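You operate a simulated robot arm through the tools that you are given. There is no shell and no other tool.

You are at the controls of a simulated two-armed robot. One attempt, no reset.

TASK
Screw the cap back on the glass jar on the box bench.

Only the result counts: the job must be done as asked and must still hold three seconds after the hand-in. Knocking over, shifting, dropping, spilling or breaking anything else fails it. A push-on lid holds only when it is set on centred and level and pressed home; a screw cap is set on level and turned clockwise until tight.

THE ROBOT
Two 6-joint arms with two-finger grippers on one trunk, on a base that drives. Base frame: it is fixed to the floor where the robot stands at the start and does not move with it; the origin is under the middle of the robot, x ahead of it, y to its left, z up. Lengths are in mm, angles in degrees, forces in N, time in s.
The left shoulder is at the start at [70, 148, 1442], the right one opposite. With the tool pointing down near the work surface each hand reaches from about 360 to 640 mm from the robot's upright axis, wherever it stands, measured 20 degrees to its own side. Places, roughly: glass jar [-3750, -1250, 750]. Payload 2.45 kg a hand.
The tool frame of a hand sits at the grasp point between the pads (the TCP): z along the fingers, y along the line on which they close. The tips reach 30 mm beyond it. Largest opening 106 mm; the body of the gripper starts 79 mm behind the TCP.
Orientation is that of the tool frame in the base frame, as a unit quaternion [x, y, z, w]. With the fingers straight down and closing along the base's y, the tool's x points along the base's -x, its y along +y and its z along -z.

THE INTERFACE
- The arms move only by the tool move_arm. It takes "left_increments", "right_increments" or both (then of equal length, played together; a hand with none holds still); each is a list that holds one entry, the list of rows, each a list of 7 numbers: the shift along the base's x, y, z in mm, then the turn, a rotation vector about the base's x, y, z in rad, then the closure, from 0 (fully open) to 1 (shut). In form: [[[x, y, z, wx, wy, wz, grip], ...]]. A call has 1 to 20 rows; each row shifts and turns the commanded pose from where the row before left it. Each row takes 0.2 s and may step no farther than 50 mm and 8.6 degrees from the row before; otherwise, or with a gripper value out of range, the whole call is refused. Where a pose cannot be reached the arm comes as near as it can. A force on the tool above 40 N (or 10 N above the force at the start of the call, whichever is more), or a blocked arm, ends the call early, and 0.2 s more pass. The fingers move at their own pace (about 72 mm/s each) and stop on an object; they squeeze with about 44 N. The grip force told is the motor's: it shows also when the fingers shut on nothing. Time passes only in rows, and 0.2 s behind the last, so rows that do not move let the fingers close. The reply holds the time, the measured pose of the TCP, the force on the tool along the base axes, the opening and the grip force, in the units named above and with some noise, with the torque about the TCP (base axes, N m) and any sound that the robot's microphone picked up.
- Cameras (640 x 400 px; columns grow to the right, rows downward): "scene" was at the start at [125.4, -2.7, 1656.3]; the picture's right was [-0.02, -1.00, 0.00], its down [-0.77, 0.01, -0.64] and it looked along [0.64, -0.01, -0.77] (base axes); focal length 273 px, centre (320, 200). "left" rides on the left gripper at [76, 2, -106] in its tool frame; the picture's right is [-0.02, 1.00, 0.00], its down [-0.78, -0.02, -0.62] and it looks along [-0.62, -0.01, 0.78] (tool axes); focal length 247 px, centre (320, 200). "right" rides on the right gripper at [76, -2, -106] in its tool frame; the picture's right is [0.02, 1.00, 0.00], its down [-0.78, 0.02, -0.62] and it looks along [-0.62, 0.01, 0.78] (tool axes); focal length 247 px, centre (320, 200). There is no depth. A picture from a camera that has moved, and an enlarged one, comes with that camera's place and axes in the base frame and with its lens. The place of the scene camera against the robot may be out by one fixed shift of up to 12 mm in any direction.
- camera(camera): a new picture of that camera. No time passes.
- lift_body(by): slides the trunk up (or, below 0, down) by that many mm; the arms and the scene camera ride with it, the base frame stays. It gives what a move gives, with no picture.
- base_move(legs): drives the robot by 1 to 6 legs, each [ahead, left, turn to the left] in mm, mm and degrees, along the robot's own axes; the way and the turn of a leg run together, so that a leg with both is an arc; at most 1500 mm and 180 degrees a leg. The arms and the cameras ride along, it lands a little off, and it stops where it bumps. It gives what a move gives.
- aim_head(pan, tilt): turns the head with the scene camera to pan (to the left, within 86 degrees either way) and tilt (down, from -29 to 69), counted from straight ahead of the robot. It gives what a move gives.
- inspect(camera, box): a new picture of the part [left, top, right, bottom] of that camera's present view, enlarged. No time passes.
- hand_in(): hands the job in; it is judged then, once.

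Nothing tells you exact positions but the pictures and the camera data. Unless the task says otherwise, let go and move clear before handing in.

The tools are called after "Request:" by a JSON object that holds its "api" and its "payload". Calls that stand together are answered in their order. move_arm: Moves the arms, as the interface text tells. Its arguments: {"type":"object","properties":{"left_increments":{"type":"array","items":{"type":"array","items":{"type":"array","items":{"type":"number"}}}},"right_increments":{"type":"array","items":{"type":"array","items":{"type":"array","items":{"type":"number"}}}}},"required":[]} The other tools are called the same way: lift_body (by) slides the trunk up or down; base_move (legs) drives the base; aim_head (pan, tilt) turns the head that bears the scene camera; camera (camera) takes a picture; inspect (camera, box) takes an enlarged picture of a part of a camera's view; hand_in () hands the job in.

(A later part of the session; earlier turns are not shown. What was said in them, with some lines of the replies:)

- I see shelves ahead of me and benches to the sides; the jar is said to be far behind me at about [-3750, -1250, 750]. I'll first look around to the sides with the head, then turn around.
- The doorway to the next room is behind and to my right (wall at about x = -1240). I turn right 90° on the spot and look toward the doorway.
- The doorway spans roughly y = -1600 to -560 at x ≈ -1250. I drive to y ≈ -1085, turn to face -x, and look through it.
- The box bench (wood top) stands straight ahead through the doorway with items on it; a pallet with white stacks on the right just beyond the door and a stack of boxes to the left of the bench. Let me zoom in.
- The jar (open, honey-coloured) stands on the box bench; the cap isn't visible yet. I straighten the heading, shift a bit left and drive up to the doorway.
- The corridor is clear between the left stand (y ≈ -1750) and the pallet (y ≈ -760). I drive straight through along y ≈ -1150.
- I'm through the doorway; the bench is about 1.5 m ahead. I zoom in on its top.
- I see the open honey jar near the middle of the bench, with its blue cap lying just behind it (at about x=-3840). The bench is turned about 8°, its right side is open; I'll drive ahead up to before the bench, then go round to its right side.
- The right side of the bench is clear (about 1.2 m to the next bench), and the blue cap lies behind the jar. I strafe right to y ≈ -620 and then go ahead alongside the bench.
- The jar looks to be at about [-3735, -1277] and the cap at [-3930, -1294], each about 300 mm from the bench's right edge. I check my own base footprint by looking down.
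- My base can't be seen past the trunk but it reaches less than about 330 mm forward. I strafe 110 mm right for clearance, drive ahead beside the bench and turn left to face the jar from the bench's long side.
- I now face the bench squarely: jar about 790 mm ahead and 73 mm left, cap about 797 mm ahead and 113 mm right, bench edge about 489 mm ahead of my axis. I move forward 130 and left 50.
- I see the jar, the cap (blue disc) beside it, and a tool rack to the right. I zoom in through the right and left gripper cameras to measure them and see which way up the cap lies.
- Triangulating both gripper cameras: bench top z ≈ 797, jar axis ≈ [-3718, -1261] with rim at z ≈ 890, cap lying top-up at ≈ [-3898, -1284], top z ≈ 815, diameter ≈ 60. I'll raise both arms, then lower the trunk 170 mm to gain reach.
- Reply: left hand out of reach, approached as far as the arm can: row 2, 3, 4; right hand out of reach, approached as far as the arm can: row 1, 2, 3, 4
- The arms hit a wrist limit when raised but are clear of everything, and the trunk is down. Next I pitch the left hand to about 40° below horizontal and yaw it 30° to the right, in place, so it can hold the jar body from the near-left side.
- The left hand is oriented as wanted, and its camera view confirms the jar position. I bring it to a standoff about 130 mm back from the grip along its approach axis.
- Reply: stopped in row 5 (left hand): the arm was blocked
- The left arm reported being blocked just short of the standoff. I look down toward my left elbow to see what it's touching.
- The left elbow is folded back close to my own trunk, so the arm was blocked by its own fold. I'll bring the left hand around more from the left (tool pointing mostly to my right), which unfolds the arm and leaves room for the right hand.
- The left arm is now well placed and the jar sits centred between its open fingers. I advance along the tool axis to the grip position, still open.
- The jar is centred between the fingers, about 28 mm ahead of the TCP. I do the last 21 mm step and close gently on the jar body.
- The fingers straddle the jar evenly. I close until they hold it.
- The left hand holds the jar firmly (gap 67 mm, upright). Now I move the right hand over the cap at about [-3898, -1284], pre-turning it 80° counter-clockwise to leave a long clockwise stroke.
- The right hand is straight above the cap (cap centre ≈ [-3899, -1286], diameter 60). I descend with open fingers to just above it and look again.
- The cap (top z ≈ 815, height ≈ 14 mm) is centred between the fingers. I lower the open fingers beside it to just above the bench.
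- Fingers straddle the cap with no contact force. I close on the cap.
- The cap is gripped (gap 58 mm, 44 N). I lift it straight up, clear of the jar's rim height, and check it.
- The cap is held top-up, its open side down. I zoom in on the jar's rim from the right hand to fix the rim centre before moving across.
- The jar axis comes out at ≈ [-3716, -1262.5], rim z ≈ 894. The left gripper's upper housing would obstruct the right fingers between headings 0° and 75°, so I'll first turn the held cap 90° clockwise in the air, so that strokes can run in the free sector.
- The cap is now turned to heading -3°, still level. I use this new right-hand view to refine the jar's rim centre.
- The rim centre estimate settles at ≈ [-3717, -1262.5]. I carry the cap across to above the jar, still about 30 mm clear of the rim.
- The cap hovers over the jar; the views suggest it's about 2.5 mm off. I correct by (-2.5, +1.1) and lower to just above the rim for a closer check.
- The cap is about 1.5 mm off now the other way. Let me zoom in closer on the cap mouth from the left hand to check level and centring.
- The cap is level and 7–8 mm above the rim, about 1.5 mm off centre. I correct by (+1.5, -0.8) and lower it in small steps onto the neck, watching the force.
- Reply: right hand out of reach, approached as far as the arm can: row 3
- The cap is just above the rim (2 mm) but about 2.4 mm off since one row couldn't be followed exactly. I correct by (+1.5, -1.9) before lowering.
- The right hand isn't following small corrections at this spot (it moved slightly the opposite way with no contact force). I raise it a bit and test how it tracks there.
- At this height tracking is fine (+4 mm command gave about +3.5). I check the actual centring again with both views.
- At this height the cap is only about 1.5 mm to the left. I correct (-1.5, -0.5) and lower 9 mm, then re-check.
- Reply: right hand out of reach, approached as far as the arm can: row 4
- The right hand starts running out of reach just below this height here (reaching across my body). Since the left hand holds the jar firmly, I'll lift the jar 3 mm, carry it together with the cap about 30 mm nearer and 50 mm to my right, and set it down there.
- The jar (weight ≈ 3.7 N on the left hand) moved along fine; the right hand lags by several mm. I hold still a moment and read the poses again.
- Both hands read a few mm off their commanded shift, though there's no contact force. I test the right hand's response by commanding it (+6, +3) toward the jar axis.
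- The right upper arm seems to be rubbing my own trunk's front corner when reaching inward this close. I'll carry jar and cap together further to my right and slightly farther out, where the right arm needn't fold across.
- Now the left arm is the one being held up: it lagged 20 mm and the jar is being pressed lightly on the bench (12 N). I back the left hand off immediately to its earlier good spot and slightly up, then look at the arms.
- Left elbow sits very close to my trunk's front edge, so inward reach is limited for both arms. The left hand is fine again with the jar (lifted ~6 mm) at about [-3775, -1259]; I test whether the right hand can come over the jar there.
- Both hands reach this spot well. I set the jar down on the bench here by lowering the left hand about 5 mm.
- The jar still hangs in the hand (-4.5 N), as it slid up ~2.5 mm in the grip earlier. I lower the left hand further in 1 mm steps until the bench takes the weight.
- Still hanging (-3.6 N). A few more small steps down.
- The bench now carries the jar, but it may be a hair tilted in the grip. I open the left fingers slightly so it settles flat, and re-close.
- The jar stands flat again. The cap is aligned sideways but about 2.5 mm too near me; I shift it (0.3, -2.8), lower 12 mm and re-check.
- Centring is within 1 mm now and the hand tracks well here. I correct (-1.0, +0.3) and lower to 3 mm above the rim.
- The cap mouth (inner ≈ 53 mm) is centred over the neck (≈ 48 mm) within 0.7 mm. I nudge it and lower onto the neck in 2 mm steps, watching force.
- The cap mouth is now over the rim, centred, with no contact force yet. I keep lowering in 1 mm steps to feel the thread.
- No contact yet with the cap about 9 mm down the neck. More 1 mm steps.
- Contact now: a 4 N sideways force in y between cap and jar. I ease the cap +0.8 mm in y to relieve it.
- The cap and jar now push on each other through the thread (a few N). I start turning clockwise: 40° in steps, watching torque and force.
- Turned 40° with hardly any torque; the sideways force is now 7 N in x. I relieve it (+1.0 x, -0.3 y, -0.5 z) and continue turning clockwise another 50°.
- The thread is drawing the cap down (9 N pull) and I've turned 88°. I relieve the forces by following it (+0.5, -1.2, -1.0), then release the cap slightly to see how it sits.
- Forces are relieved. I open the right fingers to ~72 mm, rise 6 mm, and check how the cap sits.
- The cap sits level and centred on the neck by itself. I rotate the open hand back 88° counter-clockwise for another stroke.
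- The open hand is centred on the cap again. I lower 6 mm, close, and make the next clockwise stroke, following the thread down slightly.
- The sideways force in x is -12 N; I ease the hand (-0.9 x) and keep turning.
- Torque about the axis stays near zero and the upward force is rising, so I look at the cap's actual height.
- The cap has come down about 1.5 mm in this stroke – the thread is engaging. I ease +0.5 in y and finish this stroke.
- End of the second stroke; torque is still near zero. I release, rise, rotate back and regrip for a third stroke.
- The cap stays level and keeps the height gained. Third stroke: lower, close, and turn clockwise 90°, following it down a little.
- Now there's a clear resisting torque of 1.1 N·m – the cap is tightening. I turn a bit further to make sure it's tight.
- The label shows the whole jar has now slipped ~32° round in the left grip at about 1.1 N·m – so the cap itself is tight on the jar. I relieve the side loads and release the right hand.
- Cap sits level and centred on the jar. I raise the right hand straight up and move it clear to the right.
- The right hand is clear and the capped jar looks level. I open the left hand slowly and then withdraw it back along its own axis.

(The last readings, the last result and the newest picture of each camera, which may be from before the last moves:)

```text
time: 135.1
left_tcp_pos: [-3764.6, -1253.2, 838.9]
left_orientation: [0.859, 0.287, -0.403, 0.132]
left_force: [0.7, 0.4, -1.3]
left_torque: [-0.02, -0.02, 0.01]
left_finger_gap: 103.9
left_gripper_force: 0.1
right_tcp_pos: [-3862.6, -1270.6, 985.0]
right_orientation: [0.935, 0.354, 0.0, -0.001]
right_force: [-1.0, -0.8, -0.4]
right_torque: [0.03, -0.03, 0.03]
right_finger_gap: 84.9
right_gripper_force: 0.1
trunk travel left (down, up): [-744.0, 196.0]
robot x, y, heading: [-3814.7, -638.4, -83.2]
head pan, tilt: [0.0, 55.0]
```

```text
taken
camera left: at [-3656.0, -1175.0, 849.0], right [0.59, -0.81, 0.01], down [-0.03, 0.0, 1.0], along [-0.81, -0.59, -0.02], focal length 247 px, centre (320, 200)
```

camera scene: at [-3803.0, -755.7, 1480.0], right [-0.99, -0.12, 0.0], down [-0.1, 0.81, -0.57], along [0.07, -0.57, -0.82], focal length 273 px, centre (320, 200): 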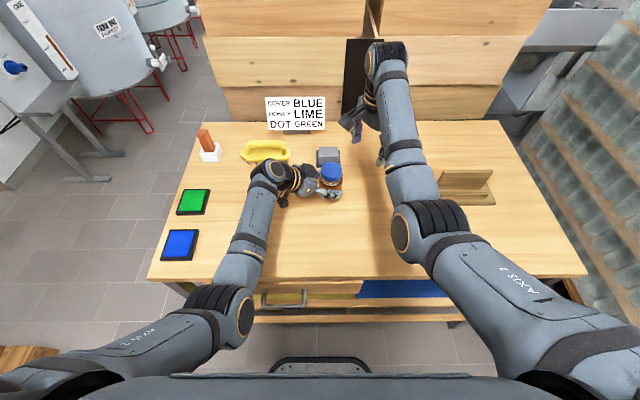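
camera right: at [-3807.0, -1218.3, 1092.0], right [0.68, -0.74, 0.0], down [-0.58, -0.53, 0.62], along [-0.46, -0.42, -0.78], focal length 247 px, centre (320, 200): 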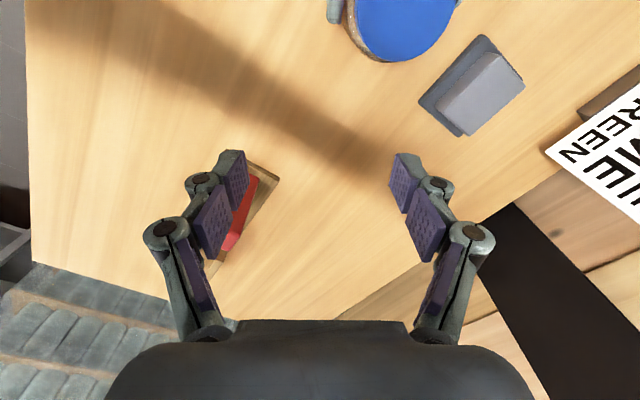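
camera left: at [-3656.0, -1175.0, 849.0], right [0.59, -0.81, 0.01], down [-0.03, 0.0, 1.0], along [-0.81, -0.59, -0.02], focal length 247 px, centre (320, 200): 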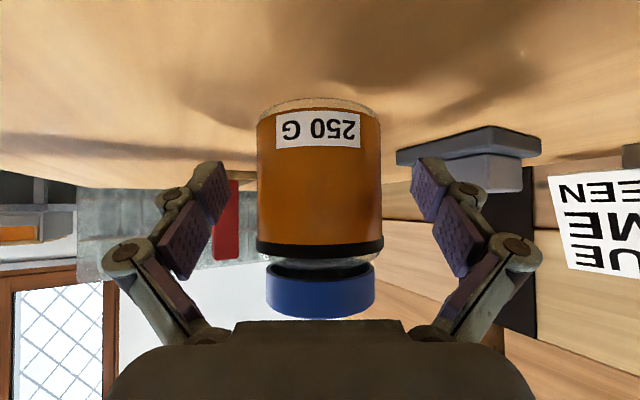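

The jar stands freely with its cap. I zoom to verify the cap is level, then withdraw the left hand.

Request:
{"api": "inspect", "payload": {"camera": "left", "box": [240, 230, 400, 330]}}

Request:
{"api": "move_arm", "payload": {"left_increments": [[[8, 6, 8.3, 0, 0, 0, 0], [16, 11.9, 16.6, 0, 0, 0, 0], [16, 11.9, 16.6, 0, 0, 0, 0], [16, 11.9, 16.6, 0, 0, 0, 0], [16, 11.9, 16.6, 0, 0, 0, 0], [16, 5, 16.6, 0, 0, 0, 0]]]}}

Request:
{"api": "camera", "payload": {"camera": "left"}}

Request:
{"api": "inspect", "payload": {"camera": "left", "box": [256, 90, 416, 190]}}

Request:
{"api": "inspect", "payload": {"camera": "scene", "box": [280, 130, 392, 200]}}

```text
4.00 times, centred on (320, 280) of left
camera zoom: at [-3656.0, -1175.0, 849.0], right [0.59, -0.81, 0.01], down [-0.03, 0.0, 1.0], along [-0.81, -0.59, -0.02], focal length 988 px, centre (320, -120)
```

zoom: 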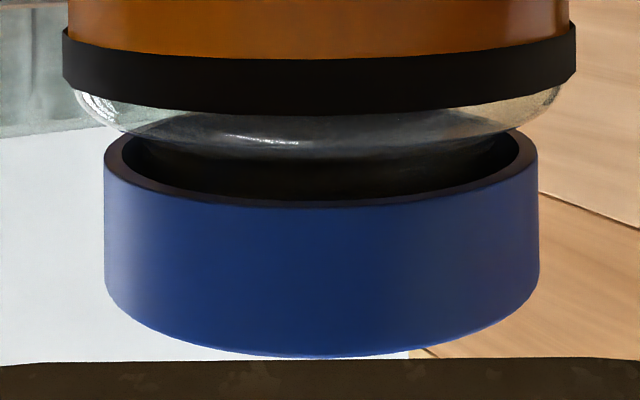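

```text
time: 136.5
left_tcp_pos: [-3674.7, -1193.0, 930.7]
left_orientation: [0.858, 0.287, -0.405, 0.132]
left_force: [-0.1, 0.1, 0.5]
left_torque: [-0.02, 0.02, 0.01]
left_finger_gap: 106.1
left_gripper_force: 0.1
right_tcp_pos: [-3861.7, -1270.4, 984.4]
right_orientation: [0.935, 0.354, 0.0, 0.0]
right_force: [-0.1, -0.3, 1.1]
right_torque: [0.01, 0.02, -0.03]
right_finger_gap: 84.9
right_gripper_force: 0.0
trunk travel left (down, up): [-744.0, 196.0]
robot x, y, heading: [-3816.2, -634.1, -83.2]
head pan, tilt: [0.0, 55.0]
```

```text
taken
camera left: at [-3567.2, -1115.4, 939.7], right [0.59, -0.81, 0.01], down [-0.03, 0.0, 1.0], along [-0.81, -0.59, -0.02], focal length 247 px, centre (320, 200)
```

left: 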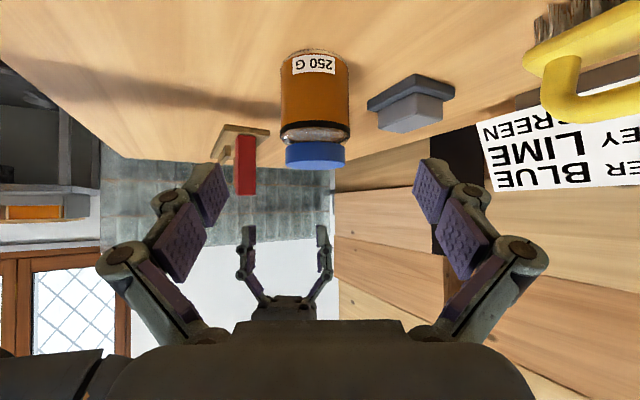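

```text
4.00 times, centred on (336, 140) of left
camera zoom: at [-3567.2, -1115.4, 939.7], right [0.59, -0.81, 0.01], down [-0.03, 0.0, 1.0], along [-0.81, -0.59, -0.02], focal length 988 px, centre (256, 440)
```

zoom: 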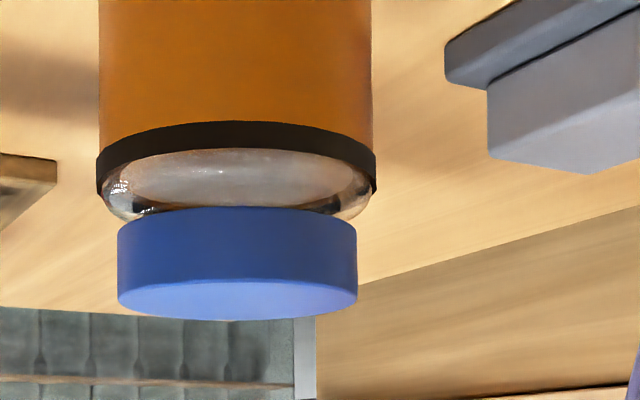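

```text
5.71 times, centred on (336, 165) of scene
camera zoom: at [-3801.5, -756.2, 1479.9], right [-0.99, -0.12, 0.0], down [-0.1, 0.81, -0.57], along [0.07, -0.57, -0.82], focal length 1559 px, centre (229, 400)
```

zoom: 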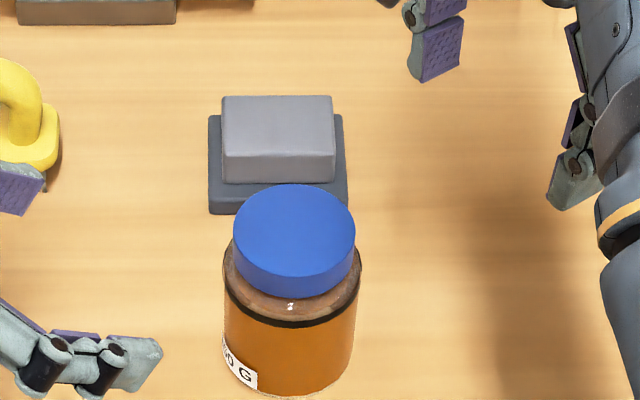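

The capped jar stands level and centred. Because I eased the cap back 1.7° while releasing, I'll re-grip and give it a final snug turn, releasing without any back-turn. First the left hand returns along exactly the same path, open.

Request:
{"api": "move_arm", "payload": {"left_increments": [[[-16, -5, -16.6, 0, 0, 0, 0], [-16, -11.9, -16.6, 0, 0, 0, 0], [-16, -11.9, -16.6, 0, 0, 0, 0], [-16, -11.9, -16.6, 0, 0, 0, 0], [-16, -11.9, -16.6, 0, 0, 0, 0], [-8, -6, -8.3, 0, 0, 0, 0], [0, 0, 0, 0, 0, 0, 0]]]}}

Request:
{"api": "camera", "payload": {"camera": "left"}}

```text
time: 138.1
left_tcp_pos: [-3761.4, -1254.3, 838.6]
left_orientation: [0.859, 0.287, -0.403, 0.132]
left_force: [-0.1, 0.5, -0.2]
left_torque: [-0.02, 0.0, 0.0]
left_finger_gap: 105.9
left_gripper_force: 0.1
right_tcp_pos: [-3862.6, -1270.7, 986.2]
right_orientation: [0.935, 0.354, 0.0, 0.0]
right_force: [0.0, -0.6, -0.5]
right_torque: [0.03, 0.02, 0.01]
right_finger_gap: 84.8
right_gripper_force: 0.1
trunk travel left (down, up): [-744.0, 196.0]
robot x, y, heading: [-3812.6, -636.4, -83.3]
head pan, tilt: [0.0, 55.0]
```

```text
taken
camera left: at [-3654.6, -1176.0, 849.1], right [0.59, -0.81, 0.01], down [-0.03, 0.0, 1.0], along [-0.81, -0.59, -0.02], focal length 247 px, centre (320, 200)
```

left: 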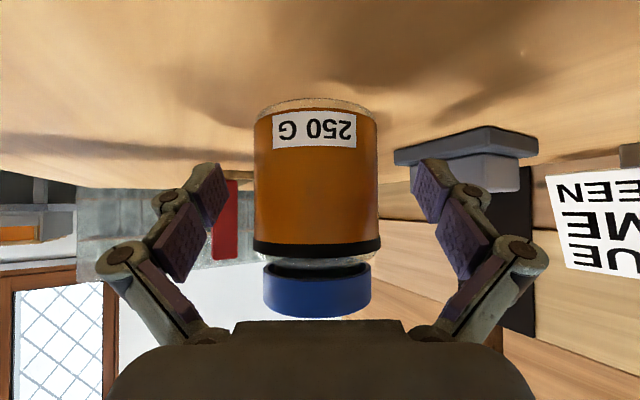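

The jar is ~2 mm off centre between the fingers; I correct and close on it again.

Request:
{"api": "move_arm", "payload": {"left_increments": [[[-1.4, 1.8, 0, 0, 0, 0, 0], [0, 0, 0, 0, 0, 0, 0.1], [0, 0, 0, 0, 0, 0, 0.2], [0, 0, 0, 0, 0, 0, 0.28], [0, 0, 0, 0, 0, 0, 0.32], [0, 0, 0, 0, 0, 0, 0.35], [0, 0, 0, 0, 0, 0, 0.4], [0, 0, 0, 0, 0, 0, 0.4]]]}}

Request:
{"api": "move_arm", "payload": {"right_increments": [[[35, 4, 0, 0, 0, 0, 0.2], [35, 4, 0, 0, 0, 0, 0.2], [20, 2, -5, 0, 0, 0, 0.24], [0, 0, -15, 0, 0, 0, 0.26], [0, 0, -15, 0, 0, 0, 0.26], [0, 0, 0, 0, 0, 0, 0.26]]]}}

Request:
{"api": "camera", "payload": {"camera": "right"}}

Request:
{"api": "camera", "payload": {"camera": "left"}}

```text
time: 139.9
left_tcp_pos: [-3765.2, -1251.1, 839.3]
left_orientation: [0.858, 0.287, -0.404, 0.133]
left_force: [2.4, -1.0, 1.5]
left_torque: [-0.04, 0.02, 0.0]
left_finger_gap: 67.0
left_gripper_force: 44.1
right_tcp_pos: [-3862.5, -1271.2, 986.0]
right_orientation: [0.935, 0.354, 0.0, -0.001]
right_force: [-0.2, -0.3, -0.3]
right_torque: [0.0, 0.01, 0.0]
right_finger_gap: 84.9
right_gripper_force: 0.1
trunk travel left (down, up): [-744.0, 196.0]
robot x, y, heading: [-3816.4, -630.9, -83.3]
head pan, tilt: [0.0, 55.0]
```

```text
time: 141.3
left_tcp_pos: [-3765.1, -1252.0, 839.5]
left_orientation: [0.859, 0.287, -0.404, 0.132]
left_force: [-1.8, -0.9, 2.3]
left_torque: [-0.15, 0.1, -0.02]
left_finger_gap: 67.2
left_gripper_force: 43.7
right_tcp_pos: [-3775.2, -1259.4, 949.4]
right_orientation: [0.936, 0.353, 0.0, 0.0]
right_force: [0.2, 0.2, -0.3]
right_torque: [-0.03, 0.03, 0.0]
right_finger_gap: 78.5
right_gripper_force: 0.0
trunk travel left (down, up): [-744.0, 196.0]
robot x, y, heading: [-3815.1, -633.8, -83.2]
head pan, tilt: [0.0, 55.0]
```

```text
taken
camera right: at [-3718.1, -1206.9, 1055.8], right [0.68, -0.74, 0.0], down [-0.58, -0.53, 0.62], along [-0.46, -0.42, -0.78], focal length 247 px, centre (320, 200)
```

right: 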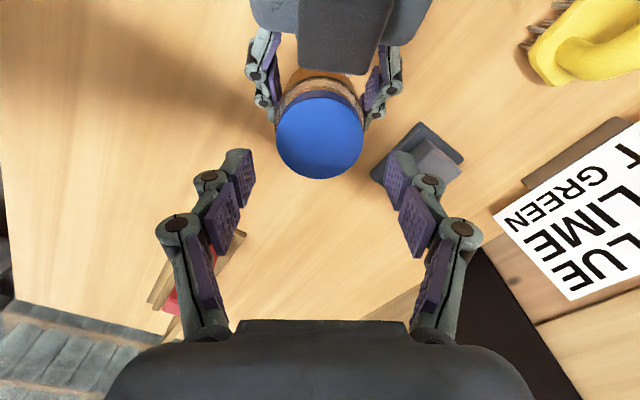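

```text
taken
camera left: at [-3657.1, -1173.5, 848.9], right [0.59, -0.81, 0.01], down [-0.03, 0.0, 1.0], along [-0.81, -0.59, -0.02], focal length 247 px, centre (320, 200)
```

left: 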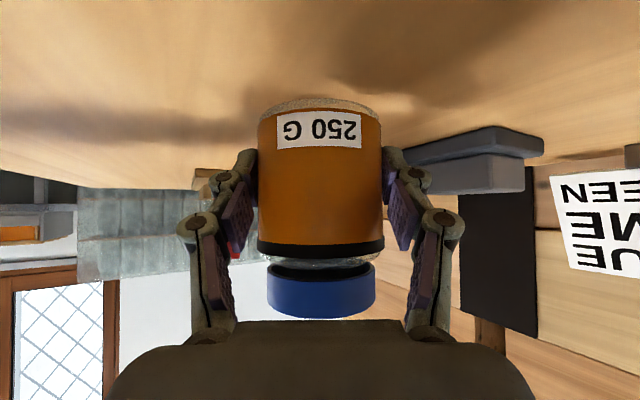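

Both hands are back in place and the cap is centred between the right fingers. I lower, close and turn clockwise until the torque rises again.

Request:
{"api": "move_arm", "payload": {"right_increments": [[[0, 0, -12, 0, 0, 0, 0.26], [0, 0, -10, 0, 0, 0, 0.28], [0, 0, -7, 0, 0, 0, 0.3], [0, 0, 0, 0, 0, 0, 0.36], [0, 0, 0, 0, 0, 0, 0.42], [0, 0, 0, 0, 0, 0, 0.5], [0, 0, 0, 0, 0, 0, 0.5]]]}}

Request:
{"api": "move_arm", "payload": {"right_increments": [[[0, 0, 0, 0, 0, -0.04, 0.5], [0, 0, 0, 0, 0, -0.04, 0.5], [0, 0, 0, 0, 0, -0.04, 0.5]]]}}

```text
time: 142.9
left_tcp_pos: [-3764.2, -1251.2, 840.3]
left_orientation: [0.859, 0.286, -0.403, 0.132]
left_force: [-0.1, -7.6, -0.2]
left_torque: [0.2, 0.36, 0.01]
left_finger_gap: 66.9
left_gripper_force: 44.5
right_tcp_pos: [-3774.9, -1258.8, 920.2]
right_orientation: [0.935, 0.354, 0.0, -0.001]
right_force: [-3.6, 7.2, 3.9]
right_torque: [0.31, 0.11, 0.06]
right_finger_gap: 57.7
right_gripper_force: 43.6
trunk travel left (down, up): [-744.0, 196.0]
robot x, y, heading: [-3814.0, -636.8, -83.0]
head pan, tilt: [0.0, 55.0]
```

```text
time: 143.7
left_tcp_pos: [-3764.3, -1252.2, 840.3]
left_orientation: [0.859, 0.286, -0.404, 0.132]
left_force: [-1.9, -14.7, -0.5]
left_torque: [-0.21, -0.31, -0.2]
left_finger_gap: 66.5
left_gripper_force: 44.1
right_tcp_pos: [-3772.9, -1258.5, 919.6]
right_orientation: [0.955, 0.298, 0.0, -0.001]
right_force: [3.5, 14.3, 3.7]
right_torque: [1.2, -0.1, 0.39]
right_finger_gap: 57.9
right_gripper_force: 43.9
trunk travel left (down, up): [-744.0, 196.0]
robot x, y, heading: [-3815.3, -634.7, -83.0]
head pan, tilt: [0.0, 55.0]
```

Torque is rising (0.4 N·m). I ease +0.9 in y and turn a little more.

Request:
{"api": "move_arm", "payload": {"right_increments": [[[-0.2, 0.9, 0, 0, 0, -0.03, 0.5], [0, 0, 0, 0, 0, -0.05, 0.5], [0, 0, 0, 0, 0, -0.05, 0.5]]]}}

Request:
{"api": "camera", "payload": {"camera": "left"}}

```text
time: 144.5
left_tcp_pos: [-3763.9, -1251.8, 839.2]
left_orientation: [0.859, 0.287, -0.403, 0.132]
left_force: [2.7, -4.6, 2.3]
left_torque: [-0.23, -0.17, -1.25]
left_finger_gap: 66.6
left_gripper_force: 43.6
right_tcp_pos: [-3774.3, -1259.7, 920.9]
right_orientation: [0.972, 0.235, 0.0, 0.001]
right_force: [0.5, 3.4, 0.8]
right_torque: [0.39, 0.13, 1.39]
right_finger_gap: 58.0
right_gripper_force: 44.0
trunk travel left (down, up): [-744.0, 196.0]
robot x, y, heading: [-3814.6, -631.5, -83.0]
head pan, tilt: [0.0, 55.0]
```

```text
taken
camera left: at [-3656.5, -1173.3, 848.9], right [0.59, -0.81, 0.01], down [-0.03, 0.0, 1.0], along [-0.81, -0.59, -0.02], focal length 247 px, centre (320, 200)
```

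left: 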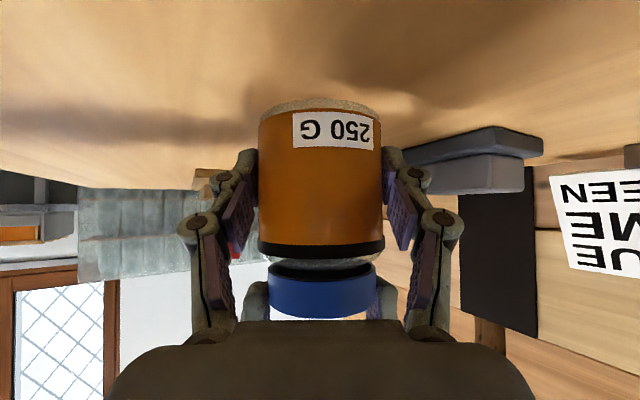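

Torque reached 1.39 N·m and the jar itself slipped round in the left grip – the cap is tight. I open the right hand with no back-turn, raise it and move it clear.

Request:
{"api": "move_arm", "payload": {"right_increments": [[[0, 0, 0, 0, 0, 0, 0.44], [0, 0, 0, 0, 0, 0, 0.38], [0, 0, 0, 0, 0, 0, 0.3], [0, 0, 0, 0, 0, 0, 0.26], [0, 0, 5, 0, 0, 0, 0.26], [0, 0, 10, 0, 0, 0, 0.26], [0, 0, 15, 0, 0, 0, 0.2], [0, 0, 15, 0, 0, 0, 0.2], [0, 0, 15, 0, 0, 0, 0.2], [-20, -2, 5, 0, 0, 0, 0.2], [-35, -4, 0, 0, 0, 0, 0.2], [-35, -4, 0, 0, 0, 0, 0.2]]]}}

Request:
{"api": "camera", "payload": {"camera": "left"}}

```text
time: 147.1
left_tcp_pos: [-3764.7, -1251.8, 840.0]
left_orientation: [0.859, 0.286, -0.404, 0.132]
left_force: [1.2, 0.8, 1.8]
left_torque: [-0.17, 0.01, 0.07]
left_finger_gap: 66.4
left_gripper_force: 43.3
right_tcp_pos: [-3865.4, -1268.9, 985.3]
right_orientation: [0.972, 0.235, 0.0, 0.0]
right_force: [-0.4, 0.4, 0.1]
right_torque: [0.02, -0.03, 0.0]
right_finger_gap: 84.9
right_gripper_force: 0.1
trunk travel left (down, up): [-744.0, 196.0]
robot x, y, heading: [-3814.6, -633.2, -82.9]
head pan, tilt: [0.0, 55.0]
```

```text
taken
camera left: at [-3657.1, -1173.4, 849.0], right [0.59, -0.81, 0.01], down [-0.03, 0.0, 1.0], along [-0.81, -0.59, -0.02], focal length 247 px, centre (320, 200)
```

left: 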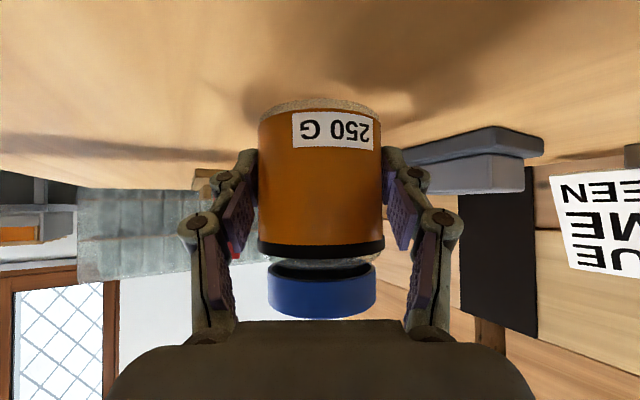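

The right hand is clear. Now I open the left hand slowly and withdraw it along its axis.

Request:
{"api": "move_arm", "payload": {"left_increments": [[[0, 0, 0, 0, 0, 0, 0.37], [0, 0, 0, 0, 0, 0, 0.35], [0, 0, 0, 0, 0, 0, 0.32], [0, 0, 0, 0, 0, 0, 0.27], [0, 0, 0, 0, 0, 0, 0.2], [0, 0, 0, 0, 0, 0, 0.1], [0, 0, 0, 0, 0, 0, 0.0], [0, 0, 0, 0, 0, 0, 0.0], [8, 6, 8.3, 0, 0, 0, 0], [16, 11.9, 16.6, 0, 0, 0, 0], [16, 11.9, 16.6, 0, 0, 0, 0], [16, 11.9, 16.6, 0, 0, 0, 0], [16, 11.9, 16.6, 0, 0, 0, 0], [16, 5, 16.6, 0, 0, 0, 0]]]}}

Request:
{"api": "camera", "payload": {"camera": "left"}}

Request:
{"api": "inspect", "payload": {"camera": "left", "box": [256, 30, 416, 190]}}

Request:
{"api": "inspect", "payload": {"camera": "scene", "box": [280, 130, 392, 200]}}

Request:
{"api": "camera", "payload": {"camera": "scene"}}

```text
time: 150.1
left_tcp_pos: [-3676.7, -1191.4, 930.6]
left_orientation: [0.859, 0.286, -0.404, 0.131]
left_force: [-0.2, -1.0, 0.1]
left_torque: [0.01, 0.01, 0.01]
left_finger_gap: 105.8
left_gripper_force: 0.0
right_tcp_pos: [-3864.1, -1269.8, 985.4]
right_orientation: [0.972, 0.234, 0.0, 0.0]
right_force: [-0.3, 0.2, 0.4]
right_torque: [-0.02, 0.02, -0.03]
right_finger_gap: 84.8
right_gripper_force: 0.1
trunk travel left (down, up): [-744.0, 196.0]
robot x, y, heading: [-3815.3, -635.7, -83.2]
head pan, tilt: [0.0, 55.0]
```

```text
taken
camera left: at [-3569.6, -1114.0, 940.5], right [0.59, -0.81, 0.01], down [-0.02, 0.0, 1.0], along [-0.81, -0.59, -0.02], focal length 247 px, centre (320, 200)
```

left: 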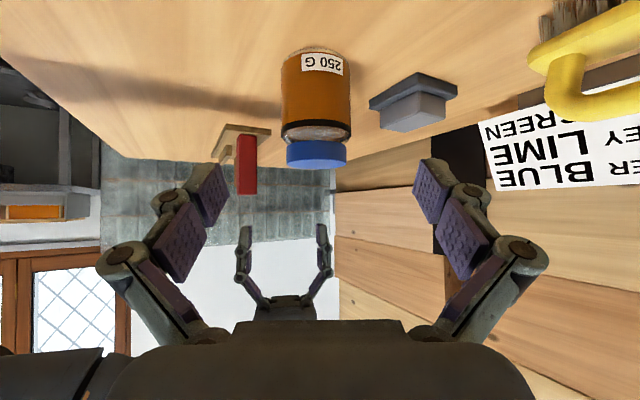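

```text
2.50 times, centred on (336, 110) of left
camera zoom: at [-3569.6, -1114.0, 940.5], right [0.59, -0.81, 0.01], down [-0.02, 0.0, 1.0], along [-0.81, -0.59, -0.02], focal length 617 px, centre (280, 425)
```

zoom: 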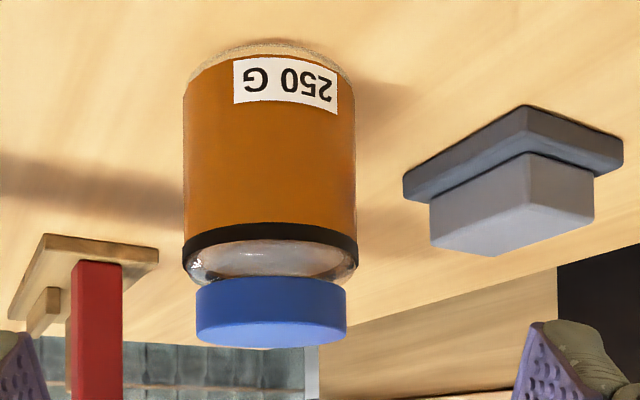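

```text
5.71 times, centred on (336, 165) of scene
camera zoom: at [-3801.5, -756.2, 1479.9], right [-0.99, -0.12, 0.0], down [-0.1, 0.81, -0.57], along [0.07, -0.57, -0.82], focal length 1559 px, centre (229, 400)
```

zoom: 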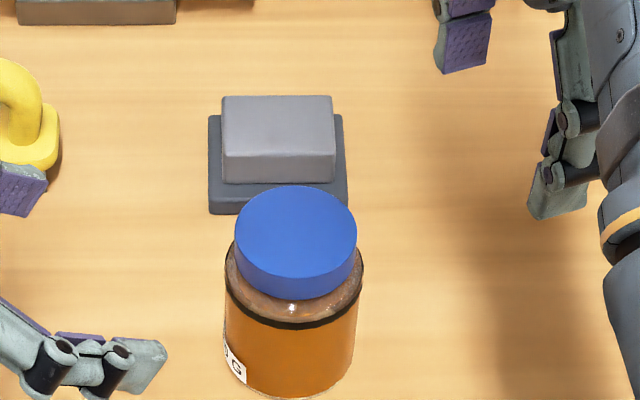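

```text
taken
camera scene: at [-3801.5, -756.2, 1479.9], right [-0.99, -0.12, 0.0], down [-0.1, 0.81, -0.57], along [0.07, -0.57, -0.82], focal length 273 px, centre (320, 200)
```

scene: 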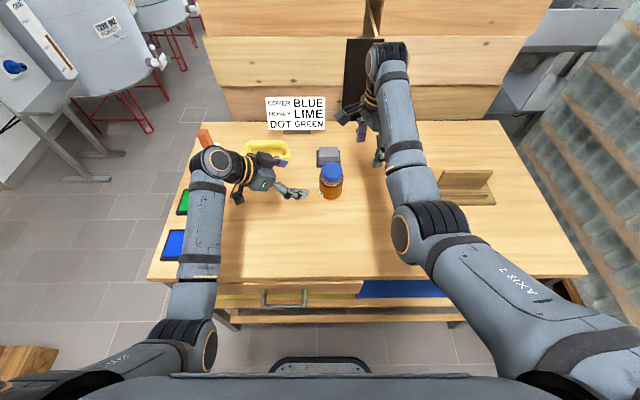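

The capped jar stands upright, cap level and centred, with nothing else disturbed. I move the left hand a bit further clear and take a last look before handing in.

Request:
{"api": "move_arm", "payload": {"left_increments": [[[15, 0, 20, 0, 0, 0, 0], [20, 0, 20, 0, 0, 0, 0], [20, 0, 10, 0, 0, 0, 0]]]}}

Request:
{"api": "camera", "payload": {"camera": "scene"}}

Request:
{"api": "inspect", "payload": {"camera": "scene", "box": [180, 110, 500, 310]}}

```text
time: 150.9
left_tcp_pos: [-3623.2, -1192.9, 981.0]
left_orientation: [0.859, 0.286, -0.404, 0.131]
left_force: [-0.4, 0.1, 0.2]
left_torque: [-0.02, 0.02, 0.02]
left_finger_gap: 105.7
left_gripper_force: 0.0
right_tcp_pos: [-3863.5, -1269.2, 985.0]
right_orientation: [0.972, 0.234, 0.0, 0.0]
right_force: [0.0, -0.6, 0.2]
right_torque: [-0.02, 0.02, 0.0]
right_finger_gap: 84.9
right_gripper_force: 0.1
trunk travel left (down, up): [-744.0, 196.0]
robot x, y, heading: [-3817.3, -633.1, -83.1]
head pan, tilt: [0.0, 55.0]
```

```text
taken
camera scene: at [-3801.5, -756.5, 1479.9], right [-0.99, -0.12, 0.0], down [-0.1, 0.81, -0.57], along [0.07, -0.57, -0.82], focal length 273 px, centre (320, 200)
```

scene: 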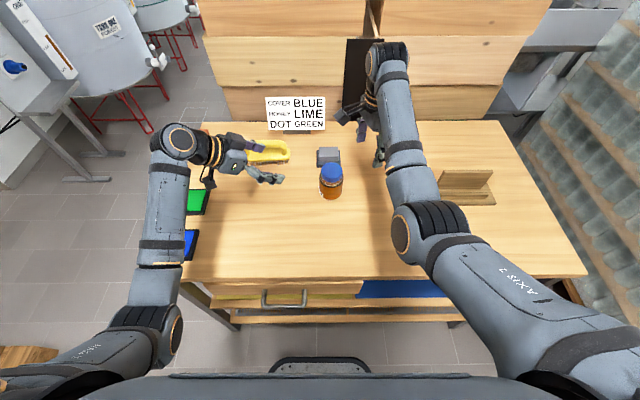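

```text
2.00 times, centred on (340, 210) of scene
camera zoom: at [-3801.5, -756.5, 1479.9], right [-0.99, -0.12, 0.0], down [-0.1, 0.81, -0.57], along [0.07, -0.57, -0.82], focal length 546 px, centre (280, 180)
```

zoom: 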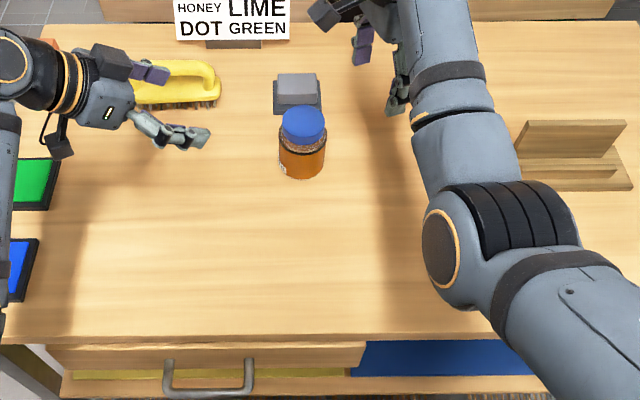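

The jar stands upright on the bench with its blue cap screwed on tight and level; both hands are clear and everything else is where it was. I hand in the job.

Request:
{"api": "hand_in", "payload": {}}

```text
The job is handed in.
```

The blue cap is screwed onto the glass jar and sits level and centred. I can't see the verdict on the hand-in from here.

- **Tightness:** I turned the cap clockwise over several strokes until it resisted with about 1.4 N·m. At that point the whole jar began to slip round in the left gripper instead of the cap turning further, so I took it as tight.
- **Jar position:** The jar now stands about 55 mm from where it started, nearer the tool rack. The right arm couldn't lower the cap accurately at the original spot. I lifted the jar a few millimetres and set it down where both hands could work, and along the way it was pressed briefly on the bench at about 12 N.
- **Everything else:** Nothing else on the bench looked moved in the last pictures. The red block on the tool rack was partly hidden behind the right arm in the final overhead view, but it was standing in the left-hand view just before. Both hands are open and clear of the jar.
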